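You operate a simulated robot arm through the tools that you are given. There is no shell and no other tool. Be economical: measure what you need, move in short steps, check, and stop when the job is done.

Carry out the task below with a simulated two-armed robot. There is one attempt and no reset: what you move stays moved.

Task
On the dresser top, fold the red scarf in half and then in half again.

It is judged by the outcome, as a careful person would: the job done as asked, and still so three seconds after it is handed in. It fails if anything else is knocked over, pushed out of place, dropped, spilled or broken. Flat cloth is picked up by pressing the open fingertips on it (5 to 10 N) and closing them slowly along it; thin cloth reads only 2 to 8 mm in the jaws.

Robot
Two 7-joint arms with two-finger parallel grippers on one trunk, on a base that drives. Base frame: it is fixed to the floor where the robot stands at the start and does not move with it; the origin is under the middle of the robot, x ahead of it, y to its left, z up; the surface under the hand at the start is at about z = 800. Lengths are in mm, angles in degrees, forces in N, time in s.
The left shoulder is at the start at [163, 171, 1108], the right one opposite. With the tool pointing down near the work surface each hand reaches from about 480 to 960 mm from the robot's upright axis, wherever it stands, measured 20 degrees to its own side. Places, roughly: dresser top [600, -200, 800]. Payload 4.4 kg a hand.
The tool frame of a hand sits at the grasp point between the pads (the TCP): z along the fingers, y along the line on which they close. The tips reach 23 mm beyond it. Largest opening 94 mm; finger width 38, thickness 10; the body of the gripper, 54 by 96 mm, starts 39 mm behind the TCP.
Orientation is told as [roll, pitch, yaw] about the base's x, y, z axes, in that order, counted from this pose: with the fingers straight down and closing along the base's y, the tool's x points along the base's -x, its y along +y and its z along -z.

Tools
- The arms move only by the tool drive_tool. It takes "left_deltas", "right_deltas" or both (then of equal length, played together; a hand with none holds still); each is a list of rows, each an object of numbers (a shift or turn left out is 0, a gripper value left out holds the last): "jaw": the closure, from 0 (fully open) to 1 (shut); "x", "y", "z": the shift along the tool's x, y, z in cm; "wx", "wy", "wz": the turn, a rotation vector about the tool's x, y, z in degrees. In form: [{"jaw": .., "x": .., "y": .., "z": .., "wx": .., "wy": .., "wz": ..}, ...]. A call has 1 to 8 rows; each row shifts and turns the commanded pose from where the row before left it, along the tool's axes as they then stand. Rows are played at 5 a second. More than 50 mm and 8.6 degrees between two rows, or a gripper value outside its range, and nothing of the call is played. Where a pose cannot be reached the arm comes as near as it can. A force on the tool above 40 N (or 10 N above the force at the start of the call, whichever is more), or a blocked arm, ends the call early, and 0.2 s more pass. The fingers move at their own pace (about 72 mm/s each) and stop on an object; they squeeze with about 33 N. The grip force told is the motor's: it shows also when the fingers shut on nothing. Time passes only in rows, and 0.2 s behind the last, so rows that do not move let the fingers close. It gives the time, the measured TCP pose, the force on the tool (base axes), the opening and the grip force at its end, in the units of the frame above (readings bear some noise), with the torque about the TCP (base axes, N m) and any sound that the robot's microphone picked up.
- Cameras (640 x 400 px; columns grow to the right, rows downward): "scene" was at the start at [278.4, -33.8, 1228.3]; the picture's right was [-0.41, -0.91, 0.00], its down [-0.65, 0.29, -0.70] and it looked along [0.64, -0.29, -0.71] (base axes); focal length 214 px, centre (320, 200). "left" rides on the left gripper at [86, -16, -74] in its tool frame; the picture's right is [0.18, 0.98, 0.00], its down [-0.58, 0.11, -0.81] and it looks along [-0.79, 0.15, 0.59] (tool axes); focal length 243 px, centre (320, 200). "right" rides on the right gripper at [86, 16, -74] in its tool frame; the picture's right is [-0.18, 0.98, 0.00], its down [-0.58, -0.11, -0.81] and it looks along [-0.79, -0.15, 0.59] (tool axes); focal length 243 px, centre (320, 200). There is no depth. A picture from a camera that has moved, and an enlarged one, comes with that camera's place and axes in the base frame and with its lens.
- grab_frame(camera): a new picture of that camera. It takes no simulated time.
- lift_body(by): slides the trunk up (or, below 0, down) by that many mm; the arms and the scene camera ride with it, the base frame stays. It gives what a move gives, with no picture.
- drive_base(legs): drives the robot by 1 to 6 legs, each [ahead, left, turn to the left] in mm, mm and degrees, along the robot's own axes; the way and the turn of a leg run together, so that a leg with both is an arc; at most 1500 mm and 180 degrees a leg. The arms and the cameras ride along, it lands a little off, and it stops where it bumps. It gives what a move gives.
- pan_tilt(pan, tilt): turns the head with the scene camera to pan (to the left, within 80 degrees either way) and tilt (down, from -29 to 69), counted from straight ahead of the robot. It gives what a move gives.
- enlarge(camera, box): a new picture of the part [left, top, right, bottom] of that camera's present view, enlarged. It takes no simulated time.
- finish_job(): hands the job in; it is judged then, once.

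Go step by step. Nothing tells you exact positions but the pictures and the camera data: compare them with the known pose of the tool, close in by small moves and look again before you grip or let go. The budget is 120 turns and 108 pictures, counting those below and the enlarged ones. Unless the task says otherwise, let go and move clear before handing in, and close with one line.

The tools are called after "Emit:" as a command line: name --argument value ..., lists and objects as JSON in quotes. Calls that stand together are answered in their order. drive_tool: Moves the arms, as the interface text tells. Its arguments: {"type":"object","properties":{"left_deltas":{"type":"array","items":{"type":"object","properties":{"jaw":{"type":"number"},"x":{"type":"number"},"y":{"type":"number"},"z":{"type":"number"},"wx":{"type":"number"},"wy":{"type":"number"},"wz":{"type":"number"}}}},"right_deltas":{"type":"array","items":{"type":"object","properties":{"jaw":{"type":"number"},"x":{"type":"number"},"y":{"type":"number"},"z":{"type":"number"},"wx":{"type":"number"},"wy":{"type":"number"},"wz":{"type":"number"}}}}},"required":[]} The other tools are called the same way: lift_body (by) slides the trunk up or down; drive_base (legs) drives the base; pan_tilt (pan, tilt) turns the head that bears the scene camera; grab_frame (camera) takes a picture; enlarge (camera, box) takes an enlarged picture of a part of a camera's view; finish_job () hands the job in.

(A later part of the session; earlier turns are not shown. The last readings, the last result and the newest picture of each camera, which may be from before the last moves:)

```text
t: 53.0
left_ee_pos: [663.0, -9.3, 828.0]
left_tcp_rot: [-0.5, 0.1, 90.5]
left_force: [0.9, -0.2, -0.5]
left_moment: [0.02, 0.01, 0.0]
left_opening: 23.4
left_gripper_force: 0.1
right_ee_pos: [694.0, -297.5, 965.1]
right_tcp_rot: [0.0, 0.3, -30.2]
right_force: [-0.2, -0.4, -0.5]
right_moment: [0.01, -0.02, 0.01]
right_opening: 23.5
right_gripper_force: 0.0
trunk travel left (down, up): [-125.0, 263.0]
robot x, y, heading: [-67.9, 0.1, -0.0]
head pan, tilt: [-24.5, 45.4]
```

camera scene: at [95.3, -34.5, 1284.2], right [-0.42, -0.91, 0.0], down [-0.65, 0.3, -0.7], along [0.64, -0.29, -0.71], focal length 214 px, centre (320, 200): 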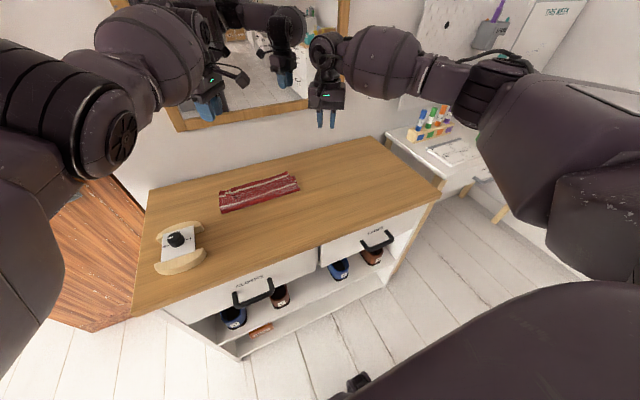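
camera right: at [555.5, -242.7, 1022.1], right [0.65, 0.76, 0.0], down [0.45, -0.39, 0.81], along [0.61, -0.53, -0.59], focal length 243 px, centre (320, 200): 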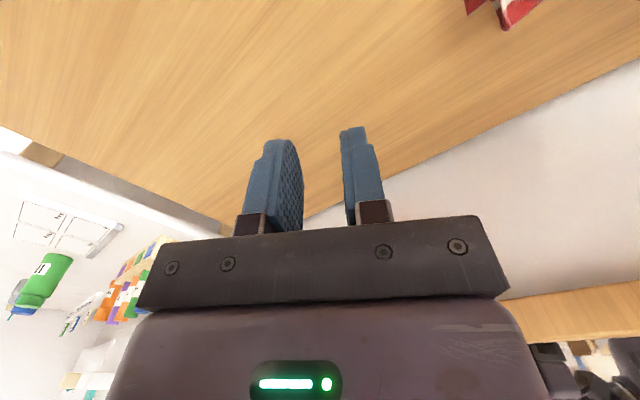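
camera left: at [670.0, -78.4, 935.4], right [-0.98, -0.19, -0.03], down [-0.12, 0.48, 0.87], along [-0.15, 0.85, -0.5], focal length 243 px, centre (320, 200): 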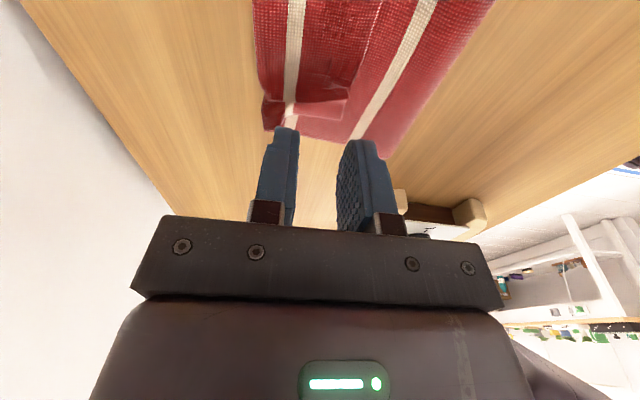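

Emit:
drive_tool --left_deltas '[{"z": 0.15}, {"z": 0.1}, {}]'

```text
t: 53.8
left_ee_pos: [662.0, -10.2, 828.6]
left_tcp_rot: [-0.9, 0.1, 90.3]
left_force: [-1.0, -0.4, 0.1]
left_moment: [-0.03, 0.0, 0.01]
left_opening: 23.3
left_gripper_force: 0.0
right_ee_pos: [692.5, -298.8, 968.5]
right_tcp_rot: [0.1, 0.1, -30.2]
right_force: [-0.6, -0.4, -0.3]
right_moment: [0.0, -0.02, -0.03]
right_opening: 23.5
right_gripper_force: 0.1
trunk travel left (down, up): [-125.0, 263.0]
robot x, y, heading: [-64.9, 0.3, 0.1]
head pan, tilt: [-24.5, 45.4]
```

Emit:
drive_tool --left_deltas '[{"z": 0.2}, {"z": 0.1}, {}]'

```text
t: 54.6
left_ee_pos: [660.8, -10.3, 825.0]
left_tcp_rot: [-0.7, 0.3, 90.4]
left_force: [-2.1, 2.5, 35.5]
left_moment: [0.17, 0.61, -0.03]
left_opening: 23.9
left_gripper_force: 0.2
right_ee_pos: [691.8, -297.1, 967.0]
right_tcp_rot: [0.1, 0.2, -30.2]
right_force: [-0.1, 0.1, -0.2]
right_moment: [-0.04, -0.03, 0.05]
right_opening: 23.1
right_gripper_force: 0.1
trunk travel left (down, up): [-125.0, 263.0]
robot x, y, heading: [-69.5, 1.2, -0.0]
head pan, tilt: [-24.5, 45.4]
```

That is too hard; I'll ease off by about 2 mm and close slowly.

Emit:
drive_tool --left_deltas '[{"z": -0.17}, {"jaw": 0.79}, {"jaw": 0.83}, {"jaw": 0.87}, {"jaw": 0.91}, {"jaw": 0.95}, {"jaw": 1.0}, {"jaw": 1.0}]'

Emit:
enlarge --camera "left" --box '[180, 0, 460, 175]'

```text
t: 56.4
left_ee_pos: [660.9, -10.6, 824.1]
left_tcp_rot: [-0.6, 0.1, 90.4]
left_force: [-3.4, -2.0, 28.3]
left_moment: [0.0, 0.24, 0.04]
left_opening: 1.7
left_gripper_force: 33.1
right_ee_pos: [692.0, -296.0, 966.8]
right_tcp_rot: [0.1, 0.2, -30.2]
right_force: [-0.4, -0.4, 0.6]
right_moment: [0.01, -0.02, 0.03]
right_opening: 23.4
right_gripper_force: 0.0
trunk travel left (down, up): [-125.0, 263.0]
robot x, y, heading: [-68.4, -0.1, 0.3]
head pan, tilt: [-24.5, 45.4]
```

```text
2.29 times, centred on (320, 88) of left
camera zoom: at [675.9, -95.3, 899.0], right [-0.98, -0.19, -0.01], down [-0.12, 0.58, 0.8], along [-0.15, 0.79, -0.59], focal length 555 px, centre (320, 457)
```

zoom: 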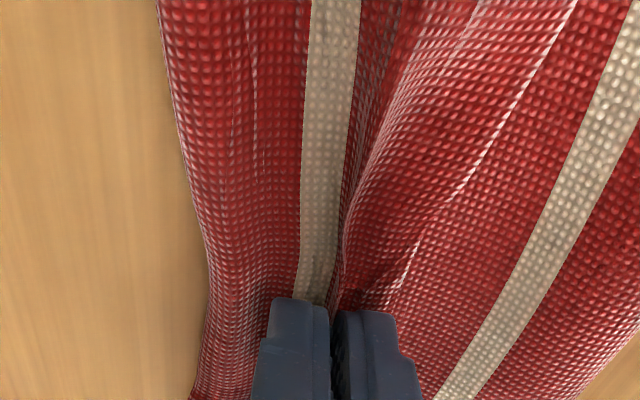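

The flap is nicely pinched. I'll lift and look.

Emit:
drive_tool --left_deltas '[{"z": -1.5}, {"z": -1.5}, {"z": -2}, {"z": -2, "y": -0.5}, {}]'

Emit:
enlarge --camera "scene" --box '[170, 150, 330, 250]'

Emit:
grab_frame --camera "left"

```text
t: 57.6
left_ee_pos: [667.7, -8.5, 893.3]
left_tcp_rot: [-0.4, 0.0, 90.4]
left_force: [1.0, 0.3, -0.3]
left_moment: [-0.01, 0.03, -0.03]
left_opening: 1.6
left_gripper_force: 32.9
right_ee_pos: [695.0, -297.2, 963.2]
right_tcp_rot: [0.1, 0.2, -30.2]
right_force: [-0.2, -0.1, -0.1]
right_moment: [-0.02, 0.01, 0.01]
right_opening: 23.8
right_gripper_force: 0.2
trunk travel left (down, up): [-125.0, 263.0]
robot x, y, heading: [-69.9, 1.3, -0.0]
head pan, tilt: [-24.5, 45.4]
```

```text
4.00 times, centred on (250, 200) of scene
camera zoom: at [212.1, -34.3, 1228.1], right [-0.41, -0.91, 0.0], down [-0.65, 0.3, -0.7], along [0.64, -0.29, -0.71], focal length 858 px, centre (600, 200)
```

zoom: 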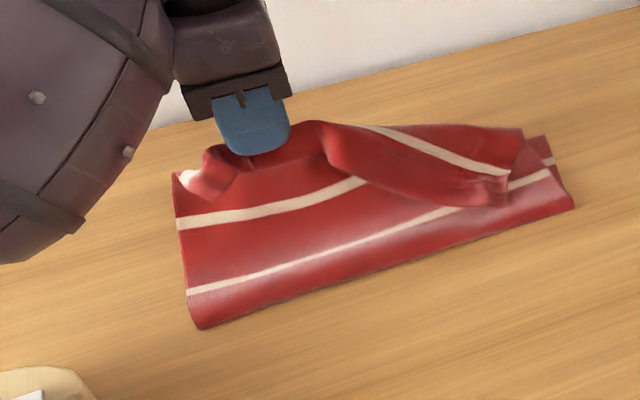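

```text
39 pictures are left
camera left: at [683.2, -94.1, 966.6], right [-0.98, -0.19, -0.01], down [-0.12, 0.58, 0.8], along [-0.15, 0.79, -0.59], focal length 243 px, centre (320, 200)
```

left: 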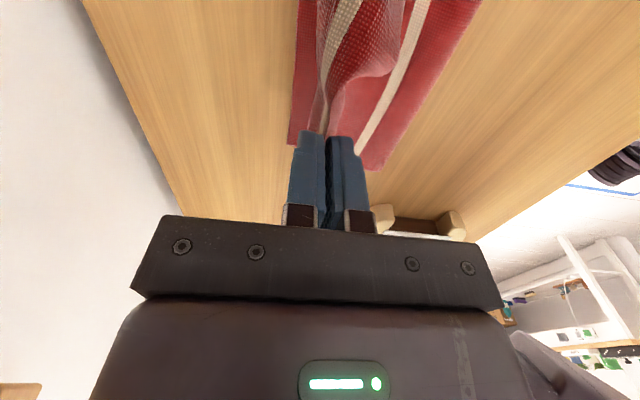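

That lifted just the flap. The far edge of the bottom layer is at about x=686. I'll tilt the fingers back 30° while high, so the hem swings forward, then lower.

Emit:
drive_tool --left_deltas '[{"wx": -7.5}, {"wx": -7.5}, {"wx": -7.5}, {"wx": -7.5}, {"y": -1.15, "z": 1.18}, {"y": -1.15, "z": 1.18}, {}]'

Emit:
enlarge --camera "scene" --box '[170, 150, 330, 250]'

```text
t: 59.2
left_ee_pos: [675.3, -8.7, 860.6]
left_tcp_rot: [29.5, 0.2, 90.5]
left_force: [0.2, 0.8, 0.3]
left_moment: [-0.03, -0.03, 0.0]
left_opening: 1.8
left_gripper_force: 32.7
right_ee_pos: [694.8, -296.9, 964.9]
right_tcp_rot: [0.0, 0.2, -30.2]
right_force: [0.4, -0.7, 0.3]
right_moment: [0.0, -0.02, 0.01]
right_opening: 23.4
right_gripper_force: 0.0
trunk travel left (down, up): [-125.0, 263.0]
robot x, y, heading: [-67.3, 1.1, -0.1]
head pan, tilt: [-24.5, 45.4]
```

```text
4.00 times, centred on (250, 200) of scene
camera zoom: at [211.4, -34.3, 1228.4], right [-0.41, -0.91, 0.0], down [-0.65, 0.3, -0.7], along [0.64, -0.29, -0.71], focal length 858 px, centre (600, 200)
```

zoom: 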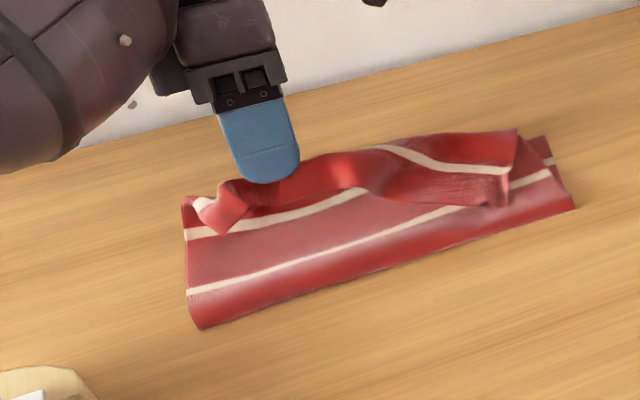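

The hem's tail still hangs on my side. A shorter lip should spring up and flip easily, so I'll go back upright, set it down near x≈662, release and see how long the lip is.

Emit:
drive_tool --left_deltas '[{"wx": 7.5}, {"wx": 7.5}, {"wx": 7.5}, {"wx": 7.5, "y": 0.6}, {"y": 0.7, "z": 1.3}, {"z": 1.3}, {"jaw": 0.9}, {"jaw": 0.7}]'

Emit:
drive_tool --left_deltas '[{"z": -1.5}, {"z": -2.5}, {"z": -4}, {}]'

Emit:
enlarge --camera "left" --box '[180, 0, 500, 200]'

```text
t: 61.0
left_ee_pos: [664.2, -9.5, 836.6]
left_tcp_rot: [-0.4, 0.1, 90.6]
left_force: [-0.4, 0.4, -0.1]
left_moment: [-0.01, 0.03, 0.0]
left_opening: 28.2
left_gripper_force: 0.1
right_ee_pos: [694.8, -296.2, 963.9]
right_tcp_rot: [0.0, 0.3, -30.2]
right_force: [0.0, 0.2, -0.5]
right_moment: [0.02, 0.01, 0.0]
right_opening: 23.3
right_gripper_force: 0.1
trunk travel left (down, up): [-125.0, 263.0]
robot x, y, heading: [-70.1, 0.2, -0.1]
head pan, tilt: [-24.5, 45.4]
```

```text
t: 62.0
left_ee_pos: [663.3, -8.6, 912.9]
left_tcp_rot: [-0.3, 0.2, 90.4]
left_force: [-0.1, -0.1, -0.4]
left_moment: [-0.01, 0.01, 0.0]
left_opening: 27.9
left_gripper_force: 0.1
right_ee_pos: [695.5, -296.6, 962.9]
right_tcp_rot: [0.0, 0.3, -30.1]
right_force: [0.4, -0.4, -0.3]
right_moment: [0.0, 0.03, 0.02]
right_opening: 23.6
right_gripper_force: 0.0
trunk travel left (down, up): [-125.0, 263.0]
robot x, y, heading: [-64.8, -1.5, -0.0]
head pan, tilt: [-24.5, 45.4]
```

```text
2.00 times, centred on (340, 100) of left
camera zoom: at [678.9, -94.5, 987.2], right [-0.98, -0.19, -0.01], down [-0.12, 0.58, 0.8], along [-0.15, 0.79, -0.59], focal length 485 px, centre (280, 400)
```

zoom: 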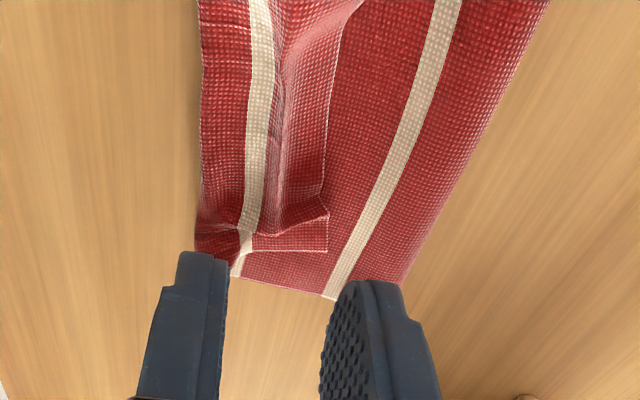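

The flap reformed because the fold line itself had crept forward to about x=598, when half would be about x=555. The clean remedy is to unfold and redo the fold on a true arc. I'll carry the left hem back toward me first, regripping it now.

Emit:
drive_tool --left_deltas '[{"z": 4, "jaw": 0.75}, {"z": 3.5}, {"z": 0.9}, {"z": 0.2}, {}]' --right_deltas '[{}, {}, {}, {}, {}]'

```text
t: 63.2
left_ee_pos: [663.1, -8.7, 828.7]
left_tcp_rot: [-0.4, 0.0, 90.4]
left_force: [0.5, 0.9, -0.5]
left_moment: [0.01, 0.0, -0.01]
left_opening: 23.3
left_gripper_force: 0.1
right_ee_pos: [693.9, -296.9, 964.4]
right_tcp_rot: [0.0, 0.2, -30.3]
right_force: [-0.2, 0.1, 0.1]
right_moment: [-0.02, 0.01, 0.02]
right_opening: 23.4
right_gripper_force: 0.1
trunk travel left (down, up): [-125.0, 263.0]
robot x, y, heading: [-66.9, -0.4, -0.0]
head pan, tilt: [-24.5, 45.4]
```

Emit:
drive_tool --left_deltas '[{"z": 0.3}, {"z": 0.05}, {"jaw": 0.8}, {"jaw": 0.85}, {"jaw": 0.9}, {"jaw": 0.95}, {"jaw": 1.0}, {"jaw": 1.0}]'

```text
t: 65.0
left_ee_pos: [664.3, -9.6, 826.1]
left_tcp_rot: [-0.4, 0.2, 90.4]
left_force: [0.8, 0.1, 0.3]
left_moment: [-0.02, 0.0, 0.01]
left_opening: 1.8
left_gripper_force: 33.2
right_ee_pos: [695.0, -296.5, 964.5]
right_tcp_rot: [0.0, 0.2, -30.2]
right_force: [0.5, 0.5, 0.7]
right_moment: [-0.03, -0.04, -0.02]
right_opening: 23.4
right_gripper_force: 0.1
trunk travel left (down, up): [-125.0, 263.0]
robot x, y, heading: [-66.2, -0.9, 0.2]
head pan, tilt: [-24.5, 45.4]
```

Gripped. I'll lift it and let the base drive back carry the hem toward me.

Emit:
drive_tool --left_deltas '[{"z": -3}, {"z": -3}, {"z": -3}, {"y": 2}]'

Emit:
drive_base --legs '[[-130, 0, 0]]'

Emit:
grab_frame --camera "scene"

```text
t: 66.0
left_ee_pos: [643.2, -9.5, 914.9]
left_tcp_rot: [-0.4, 0.0, 90.6]
left_force: [0.5, -0.5, -0.3]
left_moment: [-0.03, -0.01, 0.01]
left_opening: 1.7
left_gripper_force: 33.2
right_ee_pos: [693.9, -297.3, 964.4]
right_tcp_rot: [0.0, 0.3, -30.2]
right_force: [-0.3, -0.4, 0.1]
right_moment: [0.01, -0.01, -0.03]
right_opening: 23.4
right_gripper_force: 0.0
trunk travel left (down, up): [-125.0, 263.0]
robot x, y, heading: [-64.5, -2.7, 0.1]
head pan, tilt: [-24.5, 45.4]
```

```text
t: 67.3
left_ee_pos: [511.3, -10.8, 915.9]
left_tcp_rot: [-0.4, 0.2, 90.3]
left_force: [-0.2, 0.5, 0.2]
left_moment: [-0.04, 0.03, -0.01]
left_opening: 1.8
left_gripper_force: 32.9
right_ee_pos: [562.9, -298.1, 964.4]
right_tcp_rot: [0.0, 0.3, -30.3]
right_force: [0.8, 0.1, -0.7]
right_moment: [0.02, -0.02, 0.01]
right_opening: 23.5
right_gripper_force: 0.1
trunk travel left (down, up): [-125.0, 263.0]
robot x, y, heading: [-198.4, -0.2, -0.3]
head pan, tilt: [-24.5, 45.4]
```

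```text
36 pictures are left
camera scene: at [80.6, -34.7, 1228.3], right [-0.42, -0.91, 0.0], down [-0.65, 0.3, -0.7], along [0.64, -0.29, -0.71], focal length 214 px, centre (320, 200)
```

scene: 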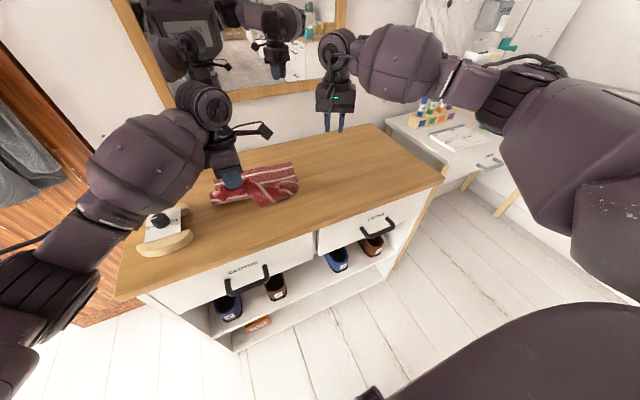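

It is unrolling well. I'll lower it at the near side and release, then raise the left hand.

Emit:
drive_tool --left_deltas '[{"y": 2.2, "z": 1.5}, {"y": 2.2, "z": 2.0}, {"y": 2.2, "z": 2.2}, {"y": 0.4, "z": 1.8}, {"jaw": 0.85}, {"jaw": 0.65}, {"z": -3}, {"z": -4}]'

Emit:
enlarge --camera "scene" --box '[160, 130, 360, 255]'

```text
t: 69.1
left_ee_pos: [439.6, -9.7, 909.8]
left_tcp_rot: [-0.6, 0.2, 90.3]
left_force: [1.1, 0.7, 0.0]
left_moment: [0.02, 0.03, 0.02]
left_opening: 32.8
left_gripper_force: 0.0
right_ee_pos: [562.6, -297.7, 964.8]
right_tcp_rot: [0.1, 0.1, -30.3]
right_force: [0.4, -0.2, 0.3]
right_moment: [-0.01, 0.0, 0.01]
right_opening: 23.6
right_gripper_force: 0.1
trunk travel left (down, up): [-125.0, 263.0]
robot x, y, heading: [-193.6, 1.4, -0.2]
head pan, tilt: [-24.5, 45.4]
```

```text
3.20 times, centred on (260, 192) of scene
camera zoom: at [80.1, -34.8, 1228.7], right [-0.42, -0.91, 0.0], down [-0.65, 0.3, -0.7], along [0.64, -0.29, -0.71], focal length 686 px, centre (512, 224)
```

zoom: 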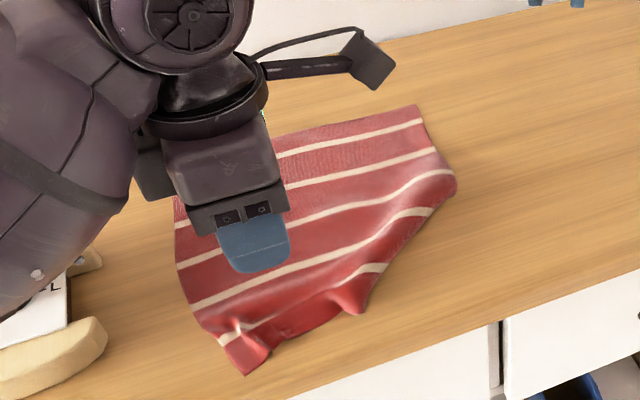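

Nearly flat again; only the right near corner is still turned. I'll move the left hand aside and bring the right hand over to look.

Emit:
drive_tool --left_deltas '[{"x": -4, "z": -2}, {"x": -4}, {"x": -4}]' --right_deltas '[{"x": 3.75, "y": -2.17}, {"x": 3.75, "y": -2.17}, {"x": 3.75, "y": -2.17}]'

Emit:
grab_frame --camera "right"

Emit:
enlarge --camera "scene" --box '[180, 140, 340, 240]'

```text
t: 69.9
left_ee_pos: [437.9, 109.9, 933.1]
left_tcp_rot: [-0.5, 0.1, 90.3]
left_force: [-0.2, 0.8, 0.4]
left_moment: [-0.02, -0.02, 0.0]
left_opening: 32.8
left_gripper_force: 0.0
right_ee_pos: [432.3, -298.3, 966.7]
right_tcp_rot: [0.1, 0.2, -30.3]
right_force: [0.2, 0.2, 0.6]
right_moment: [0.0, 0.01, -0.01]
right_opening: 23.6
right_gripper_force: 0.1
trunk travel left (down, up): [-125.0, 263.0]
robot x, y, heading: [-192.7, 1.2, 0.0]
head pan, tilt: [-24.5, 45.4]
```

```text
34 pictures are left
camera right: at [366.4, -242.0, 1041.3], right [0.66, 0.76, 0.0], down [0.45, -0.39, 0.8], along [0.61, -0.53, -0.59], focal length 243 px, centre (320, 200)
```

right: 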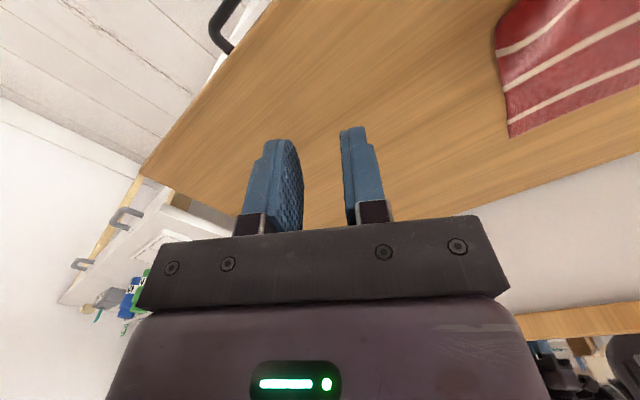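

```text
4.00 times, centred on (260, 190) of scene
camera zoom: at [79.7, -34.3, 1228.9], right [-0.42, -0.91, 0.0], down [-0.65, 0.3, -0.7], along [0.64, -0.29, -0.71], focal length 858 px, centre (560, 240)
```

zoom: 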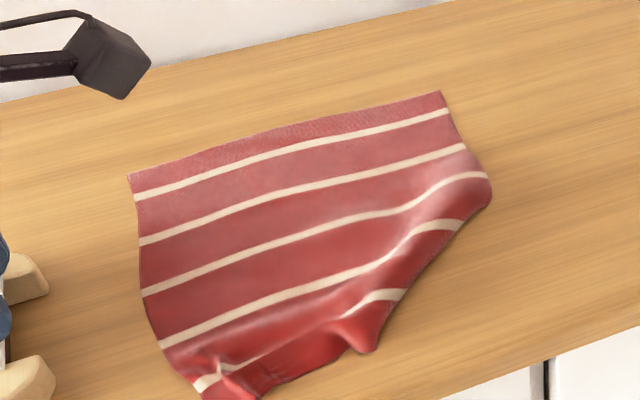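

The right near corner seems tucked under along a diagonal from (426, −61) to (534, −183). I'll pinch the cloth just inside that roll with the right hand, lift so the corner drops free, and lay it back out.

Emit:
drive_tool --left_deltas '[{"x": -3}, {"x": -3}, {}, {}, {}, {}, {}, {}]' --right_deltas '[{"wz": 7.5, "jaw": 0.68}, {"wz": 7.5}, {"x": 2.23, "y": 4.4}, {"x": 2.23, "y": 4.4}, {"x": 2.23, "y": 4.4}, {"x": 2.23, "y": 4.4}, {"z": 4.5}, {"z": 4.5}]'

Emit:
grab_frame --camera "right"

```text
t: 71.7
left_ee_pos: [440.2, 168.4, 929.8]
left_tcp_rot: [-0.4, 0.1, 90.3]
left_force: [-0.3, -0.6, -0.2]
left_moment: [0.0, 0.02, 0.02]
left_opening: 33.2
left_gripper_force: 0.1
right_ee_pos: [493.7, -111.6, 873.0]
right_tcp_rot: [-0.2, 0.3, -45.3]
right_force: [-0.8, -0.3, -0.1]
right_moment: [-0.01, -0.01, 0.01]
right_opening: 30.1
right_gripper_force: 0.1
trunk travel left (down, up): [-125.0, 263.0]
robot x, y, heading: [-197.5, -3.8, -0.4]
head pan, tilt: [-24.5, 45.4]
```

```text
32 pictures are left
camera right: at [446.5, -39.5, 949.5], right [0.83, 0.56, 0.0], down [0.34, -0.49, 0.8], along [0.45, -0.67, -0.6], focal length 243 px, centre (320, 200)
```

right: 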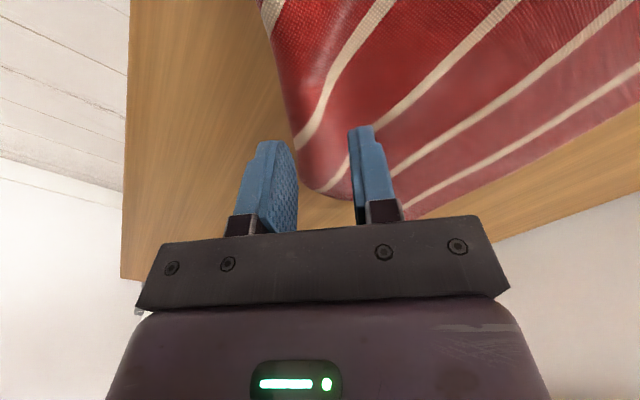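

The roll edge is right under the outer finger, so I'll move 15 mm further inside, then lower.

Emit:
drive_tool --right_deltas '[{"y": 1.5}, {"z": 2}, {"z": 1.5}, {"z": 0.6}, {"z": 0.3}, {}]'

```text
t: 73.1
left_ee_pos: [441.6, 168.5, 931.2]
left_tcp_rot: [-0.4, 0.1, 90.3]
left_force: [0.7, -0.3, -0.7]
left_moment: [0.0, 0.03, -0.02]
left_opening: 32.8
left_gripper_force: 0.0
right_ee_pos: [505.3, -100.2, 830.7]
right_tcp_rot: [-0.1, 0.3, -45.3]
right_force: [0.3, 0.2, -0.3]
right_moment: [0.02, -0.01, 0.03]
right_opening: 30.0
right_gripper_force: 0.0
trunk travel left (down, up): [-125.0, 263.0]
robot x, y, heading: [-198.3, 0.3, -0.2]
head pan, tilt: [-24.5, 45.4]
```

Emit:
drive_tool --right_deltas '[{"z": 0.3}, {"z": 0.2}, {}]'

```text
t: 73.9
left_ee_pos: [441.4, 167.8, 930.1]
left_tcp_rot: [-0.4, 0.2, 90.3]
left_force: [0.6, 0.0, -0.8]
left_moment: [0.0, 0.0, -0.01]
left_opening: 32.9
left_gripper_force: 0.1
right_ee_pos: [504.9, -100.5, 825.1]
right_tcp_rot: [-0.1, 0.2, -45.3]
right_force: [-0.8, -0.1, 0.2]
right_moment: [-0.02, 0.0, 0.01]
right_opening: 30.0
right_gripper_force: 0.0
trunk travel left (down, up): [-125.0, 263.0]
robot x, y, heading: [-195.7, -0.1, -0.4]
head pan, tilt: [-24.5, 45.4]
```

Emit:
drive_tool --right_deltas '[{"z": 0.2}, {"z": 0.05}, {"jaw": 0.74}, {"jaw": 0.8}, {"jaw": 0.86}, {"jaw": 0.92}, {"jaw": 1.0}, {"jaw": 1.0}]'

```text
t: 75.7
left_ee_pos: [439.4, 168.2, 931.9]
left_tcp_rot: [-0.5, 0.0, 90.3]
left_force: [0.6, -0.1, 1.2]
left_moment: [0.0, 0.01, -0.01]
left_opening: 32.8
left_gripper_force: 0.0
right_ee_pos: [504.5, -100.3, 825.3]
right_tcp_rot: [0.0, 0.2, -45.3]
right_force: [1.0, 1.4, 12.7]
right_moment: [-0.02, -0.16, 0.01]
right_opening: 1.8
right_gripper_force: 32.7
trunk travel left (down, up): [-125.0, 263.0]
robot x, y, heading: [-198.0, 0.5, -0.2]
head pan, tilt: [-24.5, 45.4]
```

Gripped. I'll lift about 110 mm and swing outward toward the near right.

Emit:
drive_tool --right_deltas '[{"z": -3.5}, {"z": -3.5}, {"z": -3.5, "y": -1}, {"y": -3}, {}]'

Emit:
enlarge --camera "scene" --box '[180, 130, 372, 250]'

```text
t: 76.9
left_ee_pos: [440.2, 169.2, 929.9]
left_tcp_rot: [-0.4, 0.1, 90.3]
left_force: [-0.1, 0.2, 0.1]
left_moment: [-0.02, -0.03, -0.01]
left_opening: 32.7
left_gripper_force: 0.1
right_ee_pos: [475.9, -128.8, 928.4]
right_tcp_rot: [-0.1, 0.3, -45.3]
right_force: [-0.4, -0.7, -0.2]
right_moment: [0.0, -0.01, 0.02]
right_opening: 1.9
right_gripper_force: 33.2
trunk travel left (down, up): [-125.0, 263.0]
robot x, y, heading: [-198.4, 0.8, -0.1]
head pan, tilt: [-24.5, 45.4]
```

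```text
3.33 times, centred on (276, 190) of scene
camera zoom: at [81.2, -34.5, 1228.2], right [-0.42, -0.91, 0.0], down [-0.65, 0.3, -0.7], along [0.64, -0.29, -0.71], focal length 715 px, centre (467, 233)
```

zoom: 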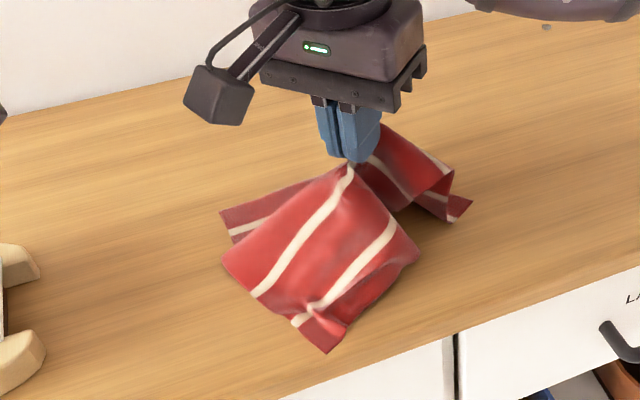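

The tucked corner is free now, lying out at about (498, −227). I'll lower the rest, roughly back where it came from, and release.

Emit:
drive_tool --right_deltas '[{"y": 1.0, "z": 2.5}, {"y": 0.5, "z": 2.5}, {"z": 2.5}, {"z": 1.6}, {"jaw": 0.85}, {"jaw": 0.65}, {"z": -4}, {"z": -4}]'

Emit:
drive_tool --right_deltas '[{"y": -3.5, "x": -3}, {"y": -3.5, "x": -3}, {"y": -3.5, "x": -3}, {"y": -3.5, "x": -3}]'

Emit:
enlarge --camera "scene" --box '[180, 130, 372, 250]'

```text
t: 78.7
left_ee_pos: [440.0, 168.4, 931.6]
left_tcp_rot: [-0.4, 0.0, 90.3]
left_force: [0.3, -0.4, -1.2]
left_moment: [0.03, 0.0, 0.0]
left_opening: 33.3
left_gripper_force: 0.1
right_ee_pos: [486.9, -119.0, 920.0]
right_tcp_rot: [0.0, 0.2, -45.2]
right_force: [0.0, -1.0, 0.1]
right_moment: [0.02, 0.0, 0.01]
right_opening: 33.0
right_gripper_force: 0.0
trunk travel left (down, up): [-125.0, 263.0]
robot x, y, heading: [-198.6, -1.4, 0.1]
head pan, tilt: [-24.5, 45.4]
```

```text
t: 79.7
left_ee_pos: [440.5, 169.1, 931.0]
left_tcp_rot: [-0.5, 0.1, 90.3]
left_force: [-0.7, 0.1, 0.6]
left_moment: [0.01, 0.01, 0.01]
left_opening: 32.7
left_gripper_force: 0.1
right_ee_pos: [472.1, -301.9, 918.4]
right_tcp_rot: [-0.1, 0.3, -45.2]
right_force: [-0.2, -0.7, 0.6]
right_moment: [0.0, 0.0, 0.01]
right_opening: 32.9
right_gripper_force: 0.1
trunk travel left (down, up): [-125.0, 263.0]
robot x, y, heading: [-198.0, -0.3, -0.4]
head pan, tilt: [-24.5, 45.4]
```

```text
3.33 times, centred on (276, 190) of scene
camera zoom: at [80.5, -35.3, 1228.5], right [-0.42, -0.91, 0.0], down [-0.65, 0.3, -0.7], along [0.64, -0.29, -0.71], focal length 715 px, centre (467, 233)
```

zoom: 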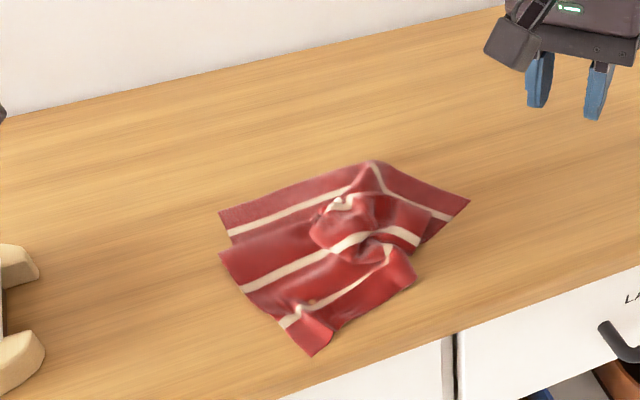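

The cloth is bunched, but two clean single-layer corners of its far hem stand out: far-left at about (580, −26) and far-right at about (503, −230). I'll pick up these two, let the whole scarf hang so it straightens, and then lay it down folded. The left hand goes first.

Emit:
drive_tool --left_deltas '[{"wz": 7.9}, {"wz": 7.9}, {"wz": 7.9}, {"wz": 7.9}, {"wz": 7.9}, {"wz": 7.9}, {"wz": 7.9}]'

Emit:
drive_tool --left_deltas '[{"x": 0.37, "y": -4.07, "jaw": 0.66}, {"x": 0.37, "y": -4.07}, {"x": 0.37, "y": -4.07}, {"x": 0.37, "y": -4.07}, {"x": 0.37, "y": -4.07}, {"x": 0.37, "y": -4.07}, {"z": 4}, {"z": 3}]'

Emit:
grab_frame --camera "left"

```text
t: 81.3
left_ee_pos: [440.9, 168.6, 928.4]
left_tcp_rot: [-0.3, -0.3, 34.9]
left_force: [-0.4, 0.1, -0.1]
left_moment: [0.02, -0.03, -0.03]
left_opening: 33.0
left_gripper_force: 0.0
right_ee_pos: [473.0, -301.5, 918.4]
right_tcp_rot: [-0.1, 0.3, -45.3]
right_force: [-0.2, -0.5, 0.3]
right_moment: [-0.04, 0.0, -0.02]
right_opening: 32.8
right_gripper_force: 0.0
trunk travel left (down, up): [-125.0, 263.0]
robot x, y, heading: [-201.7, 2.0, -0.4]
head pan, tilt: [-24.5, 45.4]
```

```text
t: 83.1
left_ee_pos: [562.9, -43.3, 859.1]
left_tcp_rot: [-0.5, -0.3, 35.0]
left_force: [0.3, 0.4, 0.1]
left_moment: [0.05, -0.02, 0.01]
left_opening: 32.2
left_gripper_force: 0.0
right_ee_pos: [471.8, -301.3, 918.6]
right_tcp_rot: [-0.1, 0.3, -45.3]
right_force: [-0.3, -1.1, 0.3]
right_moment: [-0.01, -0.02, 0.02]
right_opening: 32.9
right_gripper_force: 0.0
trunk travel left (down, up): [-125.0, 263.0]
robot x, y, heading: [-193.9, 1.7, 0.1]
head pan, tilt: [-24.5, 45.4]
```

```text
29 pictures are left
camera left: at [499.7, -106.2, 933.3], right [-0.71, 0.7, -0.01], down [0.41, 0.42, 0.81], along [0.57, 0.58, -0.59], focal length 243 px, centre (320, 200)
```

left: 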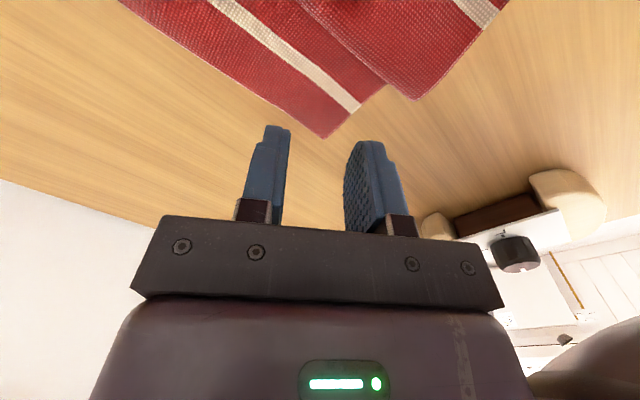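

The corner is at (575, −26), well placed under the fingers. I'll lower, press and close.

Emit:
drive_tool --left_deltas '[{"z": 2}, {"z": 1.0}, {"z": 0.4}, {"z": 0.2}, {}]'

```text
t: 84.3
left_ee_pos: [562.8, -44.7, 824.6]
left_tcp_rot: [-0.3, -0.2, 34.9]
left_force: [-0.9, 0.0, -0.3]
left_moment: [0.04, -0.02, -0.01]
left_opening: 32.1
left_gripper_force: 0.0
right_ee_pos: [473.0, -302.3, 918.1]
right_tcp_rot: [-0.2, 0.3, -45.3]
right_force: [-0.5, -0.3, -0.6]
right_moment: [-0.02, 0.0, 0.0]
right_opening: 32.9
right_gripper_force: 0.1
trunk travel left (down, up): [-125.0, 263.0]
robot x, y, heading: [-196.8, -0.8, -0.5]
head pan, tilt: [-24.5, 45.4]
```

Emit:
drive_tool --left_deltas '[{"z": 0.22}, {}, {"jaw": 0.72}, {"jaw": 0.78}, {"jaw": 0.84}, {"jaw": 0.9}, {"jaw": 1.0}, {"jaw": 1.0}]'

```text
t: 86.1
left_ee_pos: [562.3, -44.6, 823.9]
left_tcp_rot: [-0.4, -0.5, 35.0]
left_force: [-0.6, 0.1, 9.9]
left_moment: [-0.01, 0.12, -0.02]
left_opening: 2.0
left_gripper_force: 33.2
right_ee_pos: [471.9, -300.7, 919.4]
right_tcp_rot: [-0.1, 0.3, -45.3]
right_force: [0.1, -0.6, 0.2]
right_moment: [0.0, -0.01, -0.01]
right_opening: 33.0
right_gripper_force: 0.0
trunk travel left (down, up): [-125.0, 263.0]
robot x, y, heading: [-196.2, 1.1, -0.2]
head pan, tilt: [-24.5, 45.4]
```

The left has its corner (2.0 mm). I'll lift it a little and pull left to make room, then turn the right hand to about −70° and bring it over the far-right corner.

Emit:
drive_tool --left_deltas '[{"x": -1.72, "y": 2.45, "z": -2.5}, {"x": -1.72, "y": 2.45, "z": -2.5}, {}, {}, {}, {}, {}, {}]' --right_deltas '[{"wz": 8.3, "jaw": 0.68}, {"wz": 8.3}, {"wz": 8.3}, {"x": 2.6, "y": 2.25}, {"x": 2.6, "y": 2.25}, {"x": 2.6, "y": 2.25}, {"z": 2.9}, {"z": 2.5}]'

Emit:
grab_frame --camera "right"

Emit:
enlarge --camera "scene" --box '[180, 130, 372, 250]'

```text
t: 87.9
left_ee_pos: [563.3, 15.3, 871.7]
left_tcp_rot: [-0.3, -0.3, 35.0]
left_force: [0.0, 0.5, 0.7]
left_moment: [0.0, 0.0, 0.02]
left_opening: 1.9
left_gripper_force: 32.5
right_ee_pos: [509.2, -204.6, 860.8]
right_tcp_rot: [-0.3, 0.3, -70.1]
right_force: [0.0, 0.3, 0.3]
right_moment: [-0.01, 0.01, 0.03]
right_opening: 29.9
right_gripper_force: 0.0
trunk travel left (down, up): [-125.0, 263.0]
robot x, y, heading: [-196.0, 4.2, -0.2]
head pan, tilt: [-24.5, 45.4]
```

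```text
28 pictures are left
camera right: at [497.6, -118.9, 936.5], right [0.99, 0.16, 0.0], down [0.1, -0.59, 0.8], along [0.13, -0.79, -0.59], focal length 243 px, centre (320, 200)
```

right: 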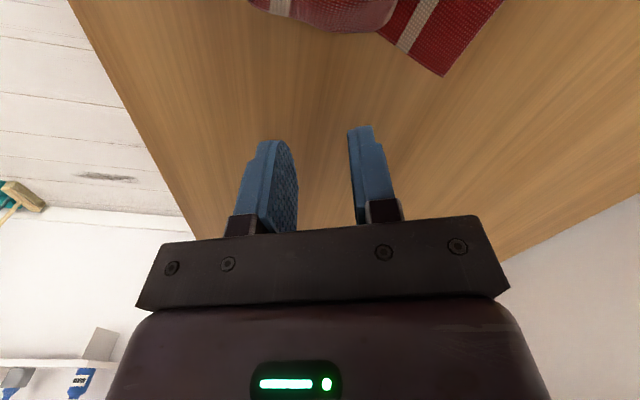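

```text
3.33 times, centred on (276, 190) of scene
camera zoom: at [81.4, -34.8, 1228.1], right [-0.42, -0.91, 0.0], down [-0.65, 0.3, -0.7], along [0.64, -0.29, -0.71], focal length 715 px, centre (467, 233)
```

zoom: 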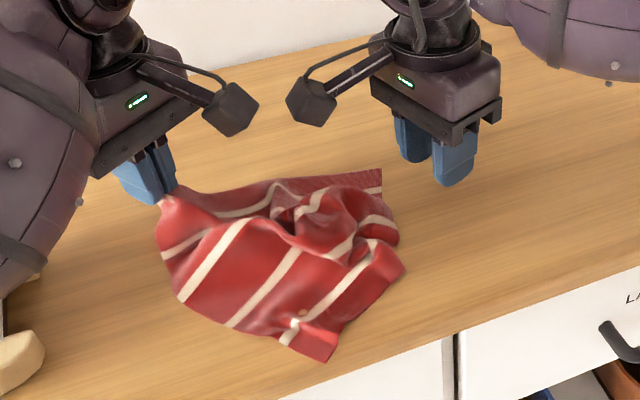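

The far-right corner slid to about (576, −175) and is squarely oriented now. I'll turn the right hand to −20° and move above it.

Emit:
drive_tool --right_deltas '[{"wz": -8.3}, {"wz": -8.3}, {"wz": -8.3}, {"wz": -8.3}, {"wz": -8.3}, {"wz": -8.3}, {"x": -1.68, "y": 3.15}, {"x": -1.68, "y": 3.15}]'

Emit:
grab_frame --camera "right"

```text
t: 89.7
left_ee_pos: [563.1, 14.5, 872.1]
left_tcp_rot: [-0.3, -0.4, 34.9]
left_force: [-0.2, 1.6, 0.7]
left_moment: [-0.02, 0.0, 0.01]
left_opening: 2.0
left_gripper_force: 33.0
right_ee_pos: [564.5, -159.1, 864.0]
right_tcp_rot: [0.0, 0.3, -20.3]
right_force: [0.3, 0.5, -1.0]
right_moment: [0.01, 0.0, 0.0]
right_opening: 29.7
right_gripper_force: 0.0
trunk travel left (down, up): [-125.0, 263.0]
robot x, y, heading: [-198.8, 1.4, -0.3]
head pan, tilt: [-24.5, 45.4]
```

```text
26 pictures are left
camera right: at [489.9, -114.1, 939.4], right [0.51, 0.86, 0.0], down [0.51, -0.31, 0.8], along [0.69, -0.41, -0.6], focal length 243 px, centre (320, 200)
```

right: 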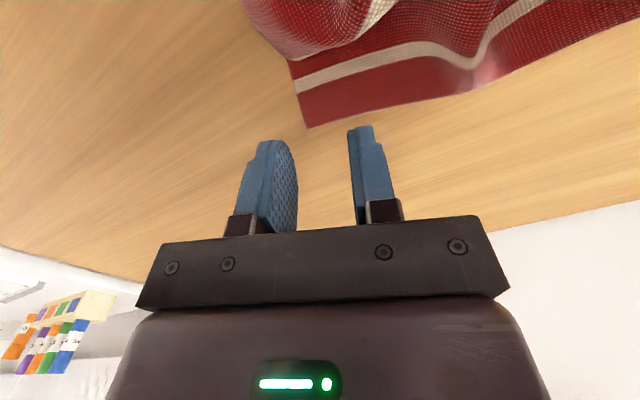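

I'll shift 10 mm inward, moving the left a bit outward for clearance, and lower to contact.

Emit:
drive_tool --left_deltas '[{"x": -0.57, "y": 0.82}, {}, {}, {}, {}, {}]' --right_deltas '[{}, {"x": 0.37, "y": 0.92}, {"z": 2}, {"z": 1.3}, {"z": 0.5}, {}]'

```text
t: 91.1
left_ee_pos: [562.1, 24.4, 871.1]
left_tcp_rot: [-0.3, -0.3, 35.1]
left_force: [0.3, 0.4, 0.0]
left_moment: [-0.01, 0.03, 0.01]
left_opening: 2.1
left_gripper_force: 32.4
right_ee_pos: [562.8, -148.0, 826.4]
right_tcp_rot: [0.1, 0.3, -20.4]
right_force: [0.5, -0.2, 0.3]
right_moment: [0.02, 0.03, 0.0]
right_opening: 29.9
right_gripper_force: 0.1
trunk travel left (down, up): [-125.0, 263.0]
robot x, y, heading: [-201.3, -0.0, -0.3]
head pan, tilt: [-24.5, 45.4]
```

Emit:
drive_tool --right_deltas '[{"z": 0.35}, {"z": 0.05}, {"jaw": 0.74}, {"jaw": 0.8}, {"jaw": 0.86}, {"jaw": 0.92}, {"jaw": 1.0}, {"jaw": 1.0}]'

Emit:
grab_frame --camera "right"

```text
t: 92.9
left_ee_pos: [561.4, 24.5, 873.9]
left_tcp_rot: [-0.4, -0.4, 35.0]
left_force: [-0.4, 0.6, 0.2]
left_moment: [-0.02, -0.02, 0.01]
left_opening: 2.1
left_gripper_force: 33.0
right_ee_pos: [562.6, -147.6, 823.9]
right_tcp_rot: [0.2, 0.1, -20.4]
right_force: [2.4, -0.2, 22.0]
right_moment: [-0.05, -0.11, -0.01]
right_opening: 1.7
right_gripper_force: 32.9
trunk travel left (down, up): [-125.0, 263.0]
robot x, y, heading: [-199.8, -0.0, -0.2]
head pan, tilt: [-24.5, 45.4]
```

```text
25 pictures are left
camera right: at [488.4, -103.0, 900.1], right [0.52, 0.86, 0.0], down [0.51, -0.31, 0.8], along [0.69, -0.41, -0.59], focal length 243 px, centre (320, 200)
```

right: 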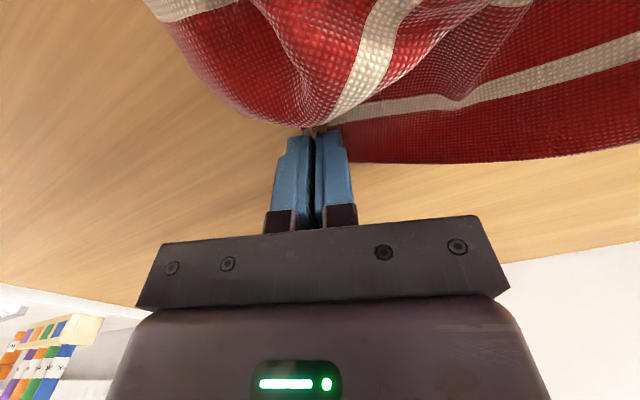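

Both far-hem corners are held. I'll level the hands, spread them to tension the hem, and raise the trunk so the scarf hangs free.

Emit:
drive_tool --left_deltas '[{}, {"x": -0.2, "y": 0.3}, {"x": -0.2, "y": 0.3}, {}]' --right_deltas '[{"z": -2.5}, {"z": -2.4}, {"x": -0.3, "y": -0.9}, {}]'

Emit:
lift_body --by 215

Emit:
grab_frame --camera "scene"

```text
t: 93.9
left_ee_pos: [562.9, 32.3, 872.1]
left_tcp_rot: [-0.3, -0.3, 35.0]
left_force: [0.0, -0.2, -0.5]
left_moment: [0.03, -0.03, -0.01]
left_opening: 2.2
left_gripper_force: 33.8
right_ee_pos: [562.8, -158.0, 871.8]
right_tcp_rot: [0.1, 0.3, -20.4]
right_force: [-0.8, -0.4, 0.3]
right_moment: [0.0, 0.01, -0.01]
right_opening: 2.0
right_gripper_force: 33.0
trunk travel left (down, up): [-125.0, 263.0]
robot x, y, heading: [-199.7, 1.4, -0.5]
head pan, tilt: [-24.5, 45.4]
```

```text
t: 96.2
left_ee_pos: [562.5, 33.1, 1086.8]
left_tcp_rot: [-0.2, -0.2, 34.9]
left_force: [0.8, -1.0, -0.4]
left_moment: [0.0, 0.01, 0.0]
left_opening: 2.1
left_gripper_force: 32.9
right_ee_pos: [562.9, -157.2, 1083.2]
right_tcp_rot: [0.0, 0.4, -20.4]
right_force: [0.4, 0.8, 0.1]
right_moment: [0.04, -0.02, -0.02]
right_opening: 1.7
right_gripper_force: 32.7
trunk travel left (down, up): [-340.0, 48.0]
robot x, y, heading: [-197.2, -3.7, 0.1]
head pan, tilt: [-24.5, 45.4]
```

```text
24 pictures are left
camera scene: at [-65.5, -34.1, 1462.9], right [-0.42, -0.91, 0.0], down [-0.65, 0.3, -0.7], along [0.64, -0.29, -0.71], focal length 214 px, centre (320, 200)
```

scene: 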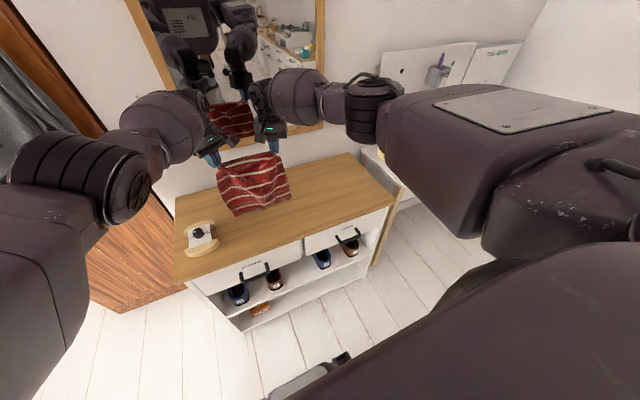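

The scarf hangs out straight. I'll look closely.

Emit:
enlarge --camera "scene" --box '[180, 110, 330, 230]'

```text
3.33 times, centred on (255, 170) of scene
camera zoom: at [-65.5, -34.1, 1462.9], right [-0.42, -0.91, 0.0], down [-0.65, 0.3, -0.7], along [0.64, -0.29, -0.71], focal length 715 px, centre (537, 300)
```

zoom: 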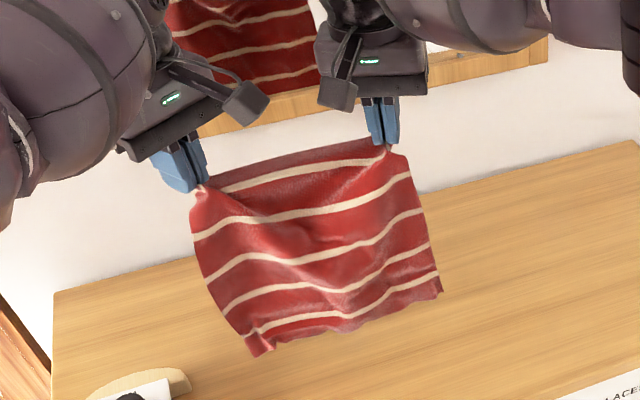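

It hangs square, with the held hem's tail on the far side, which is what I need. Plan: touch the bottom edge down at x≈640, lay half toward me, then swing the held hem back over it. First I'll drive forward and lower until the bottom edge touches.

Emit:
drive_base --legs '[[80, 0, 0]]'

Emit:
lift_body --by -25

Emit:
enlarge --camera "scene" --box '[180, 110, 330, 230]'

```text
t: 97.3
left_ee_pos: [642.1, 31.9, 1086.1]
left_tcp_rot: [-0.4, -0.3, 35.0]
left_force: [0.3, -0.7, -0.8]
left_moment: [0.02, 0.03, -0.01]
left_opening: 2.0
left_gripper_force: 33.3
right_ee_pos: [643.0, -158.8, 1084.7]
right_tcp_rot: [0.1, 0.4, -20.5]
right_force: [-0.4, 0.6, -0.4]
right_moment: [0.0, -0.01, -0.01]
right_opening: 1.9
right_gripper_force: 32.5
trunk travel left (down, up): [-340.0, 48.0]
robot x, y, heading: [-119.2, -1.0, -0.3]
head pan, tilt: [-24.5, 45.4]
```

```text
t: 98.0
left_ee_pos: [641.0, 31.7, 1064.6]
left_tcp_rot: [-0.5, -0.4, 35.0]
left_force: [-1.2, -1.8, 0.1]
left_moment: [-0.02, 0.0, 0.0]
left_opening: 2.0
left_gripper_force: 32.8
right_ee_pos: [641.2, -159.0, 1061.2]
right_tcp_rot: [0.1, 0.3, -20.5]
right_force: [-0.6, 0.3, 0.5]
right_moment: [-0.01, -0.06, 0.0]
right_opening: 2.1
right_gripper_force: 33.2
trunk travel left (down, up): [-315.0, 73.0]
robot x, y, heading: [-117.7, -1.3, -0.4]
head pan, tilt: [-24.5, 45.4]
```

```text
3.33 times, centred on (255, 170) of scene
camera zoom: at [16.2, -34.7, 1437.6], right [-0.42, -0.91, 0.0], down [-0.65, 0.3, -0.7], along [0.64, -0.29, -0.71], focal length 715 px, centre (537, 300)
```

zoom: 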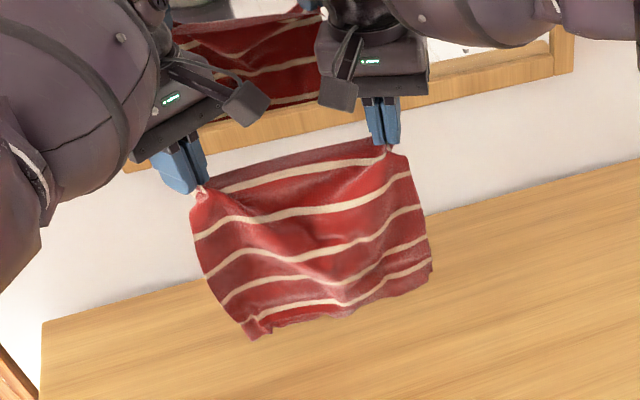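

The bottom edge is at about z=835, so the hanging length is about 207 mm. I'll lower 35 mm to touch, then lay half of it by moving toward me and down together.

Emit:
lift_body --by -37

Emit:
drive_tool --left_deltas '[{"x": 1.31, "y": 0.92, "z": 1.57}, {"x": 1.31, "y": 0.92, "z": 1.57}, {"x": 1.31, "y": 0.92, "z": 1.57}, {"x": 1.31, "y": 0.92, "z": 1.57}, {"x": 1.31, "y": 0.92, "z": 1.57}]' --right_deltas '[{"x": 1.5, "y": -0.56, "z": 1.57}, {"x": 1.5, "y": -0.56, "z": 1.57}, {"x": 1.5, "y": -0.56, "z": 1.57}, {"x": 1.5, "y": -0.56, "z": 1.57}, {"x": 1.5, "y": -0.56, "z": 1.57}]'

Emit:
enlarge --camera "scene" --box '[160, 110, 352, 230]'

```text
t: 98.8
left_ee_pos: [640.5, 31.3, 1026.9]
left_tcp_rot: [-0.5, -0.3, 35.0]
left_force: [-0.5, -0.6, 0.2]
left_moment: [-0.03, 0.01, 0.02]
left_opening: 1.7
left_gripper_force: 33.7
right_ee_pos: [642.5, -157.0, 1025.0]
right_tcp_rot: [0.1, 0.2, -20.4]
right_force: [-1.0, 0.8, 0.8]
right_moment: [0.01, 0.01, 0.02]
right_opening: 1.8
right_gripper_force: 33.1
trunk travel left (down, up): [-278.0, 110.0]
robot x, y, heading: [-117.7, -2.3, -0.2]
head pan, tilt: [-24.5, 45.4]
```

```text
t: 100.0
left_ee_pos: [563.6, 31.3, 946.7]
left_tcp_rot: [-0.5, -0.5, 35.0]
left_force: [1.1, -0.5, 0.9]
left_moment: [-0.05, 0.02, -0.02]
left_opening: 2.1
left_gripper_force: 32.8
right_ee_pos: [559.8, -159.5, 945.7]
right_tcp_rot: [0.0, 0.3, -20.5]
right_force: [0.2, 0.3, -0.1]
right_moment: [0.03, 0.02, 0.0]
right_opening: 1.9
right_gripper_force: 33.0
trunk travel left (down, up): [-278.0, 110.0]
robot x, y, heading: [-116.3, 1.8, -0.3]
head pan, tilt: [-24.5, 45.4]
```

```text
3.33 times, centred on (256, 170) of scene
camera zoom: at [31.0, -35.2, 1398.6], right [-0.42, -0.91, 0.0], down [-0.65, 0.3, -0.7], along [0.64, -0.29, -0.71], focal length 715 px, centre (533, 300)
```

zoom: 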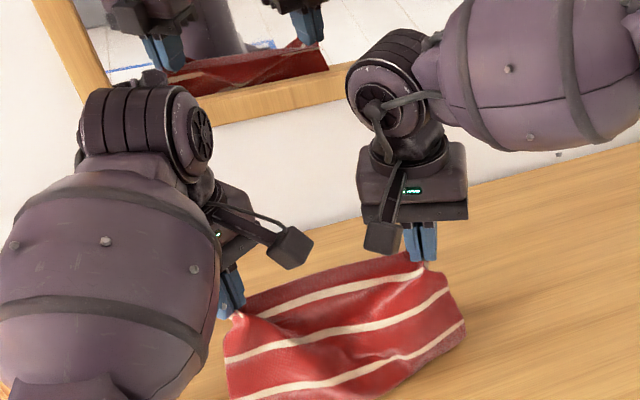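

Emit:
enlarge --camera "scene" --box '[160, 160, 352, 280]'

Emit:
grab_frame --camera "right"

```text
3.33 times, centred on (256, 220) of scene
camera zoom: at [31.0, -35.2, 1398.6], right [-0.42, -0.91, 0.0], down [-0.65, 0.3, -0.7], along [0.64, -0.29, -0.71], focal length 715 px, centre (533, 133)
```

zoom: 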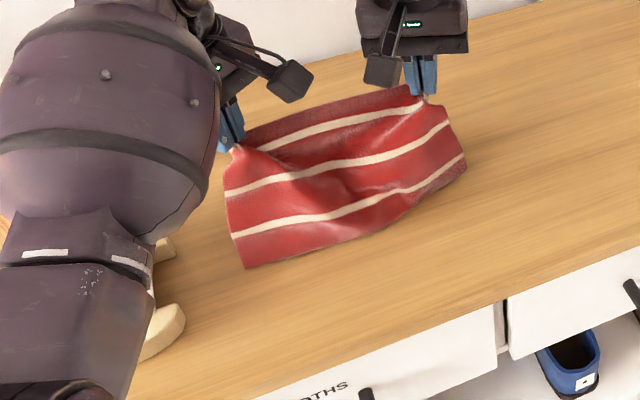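

```text
19 pictures are left
camera right: at [485.1, -114.8, 1022.0], right [0.52, 0.86, 0.0], down [0.51, -0.31, 0.8], along [0.69, -0.42, -0.6], focal length 243 px, centre (320, 200)
```

right: 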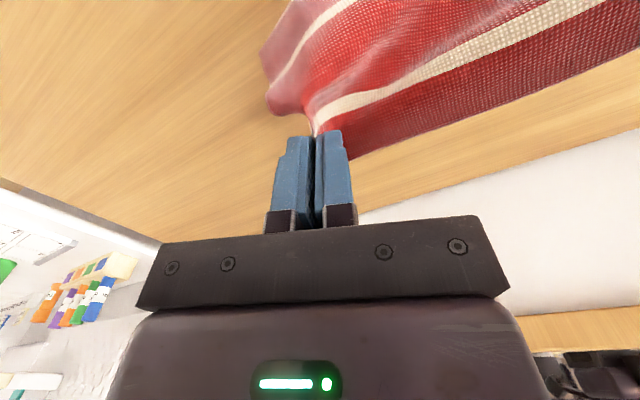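

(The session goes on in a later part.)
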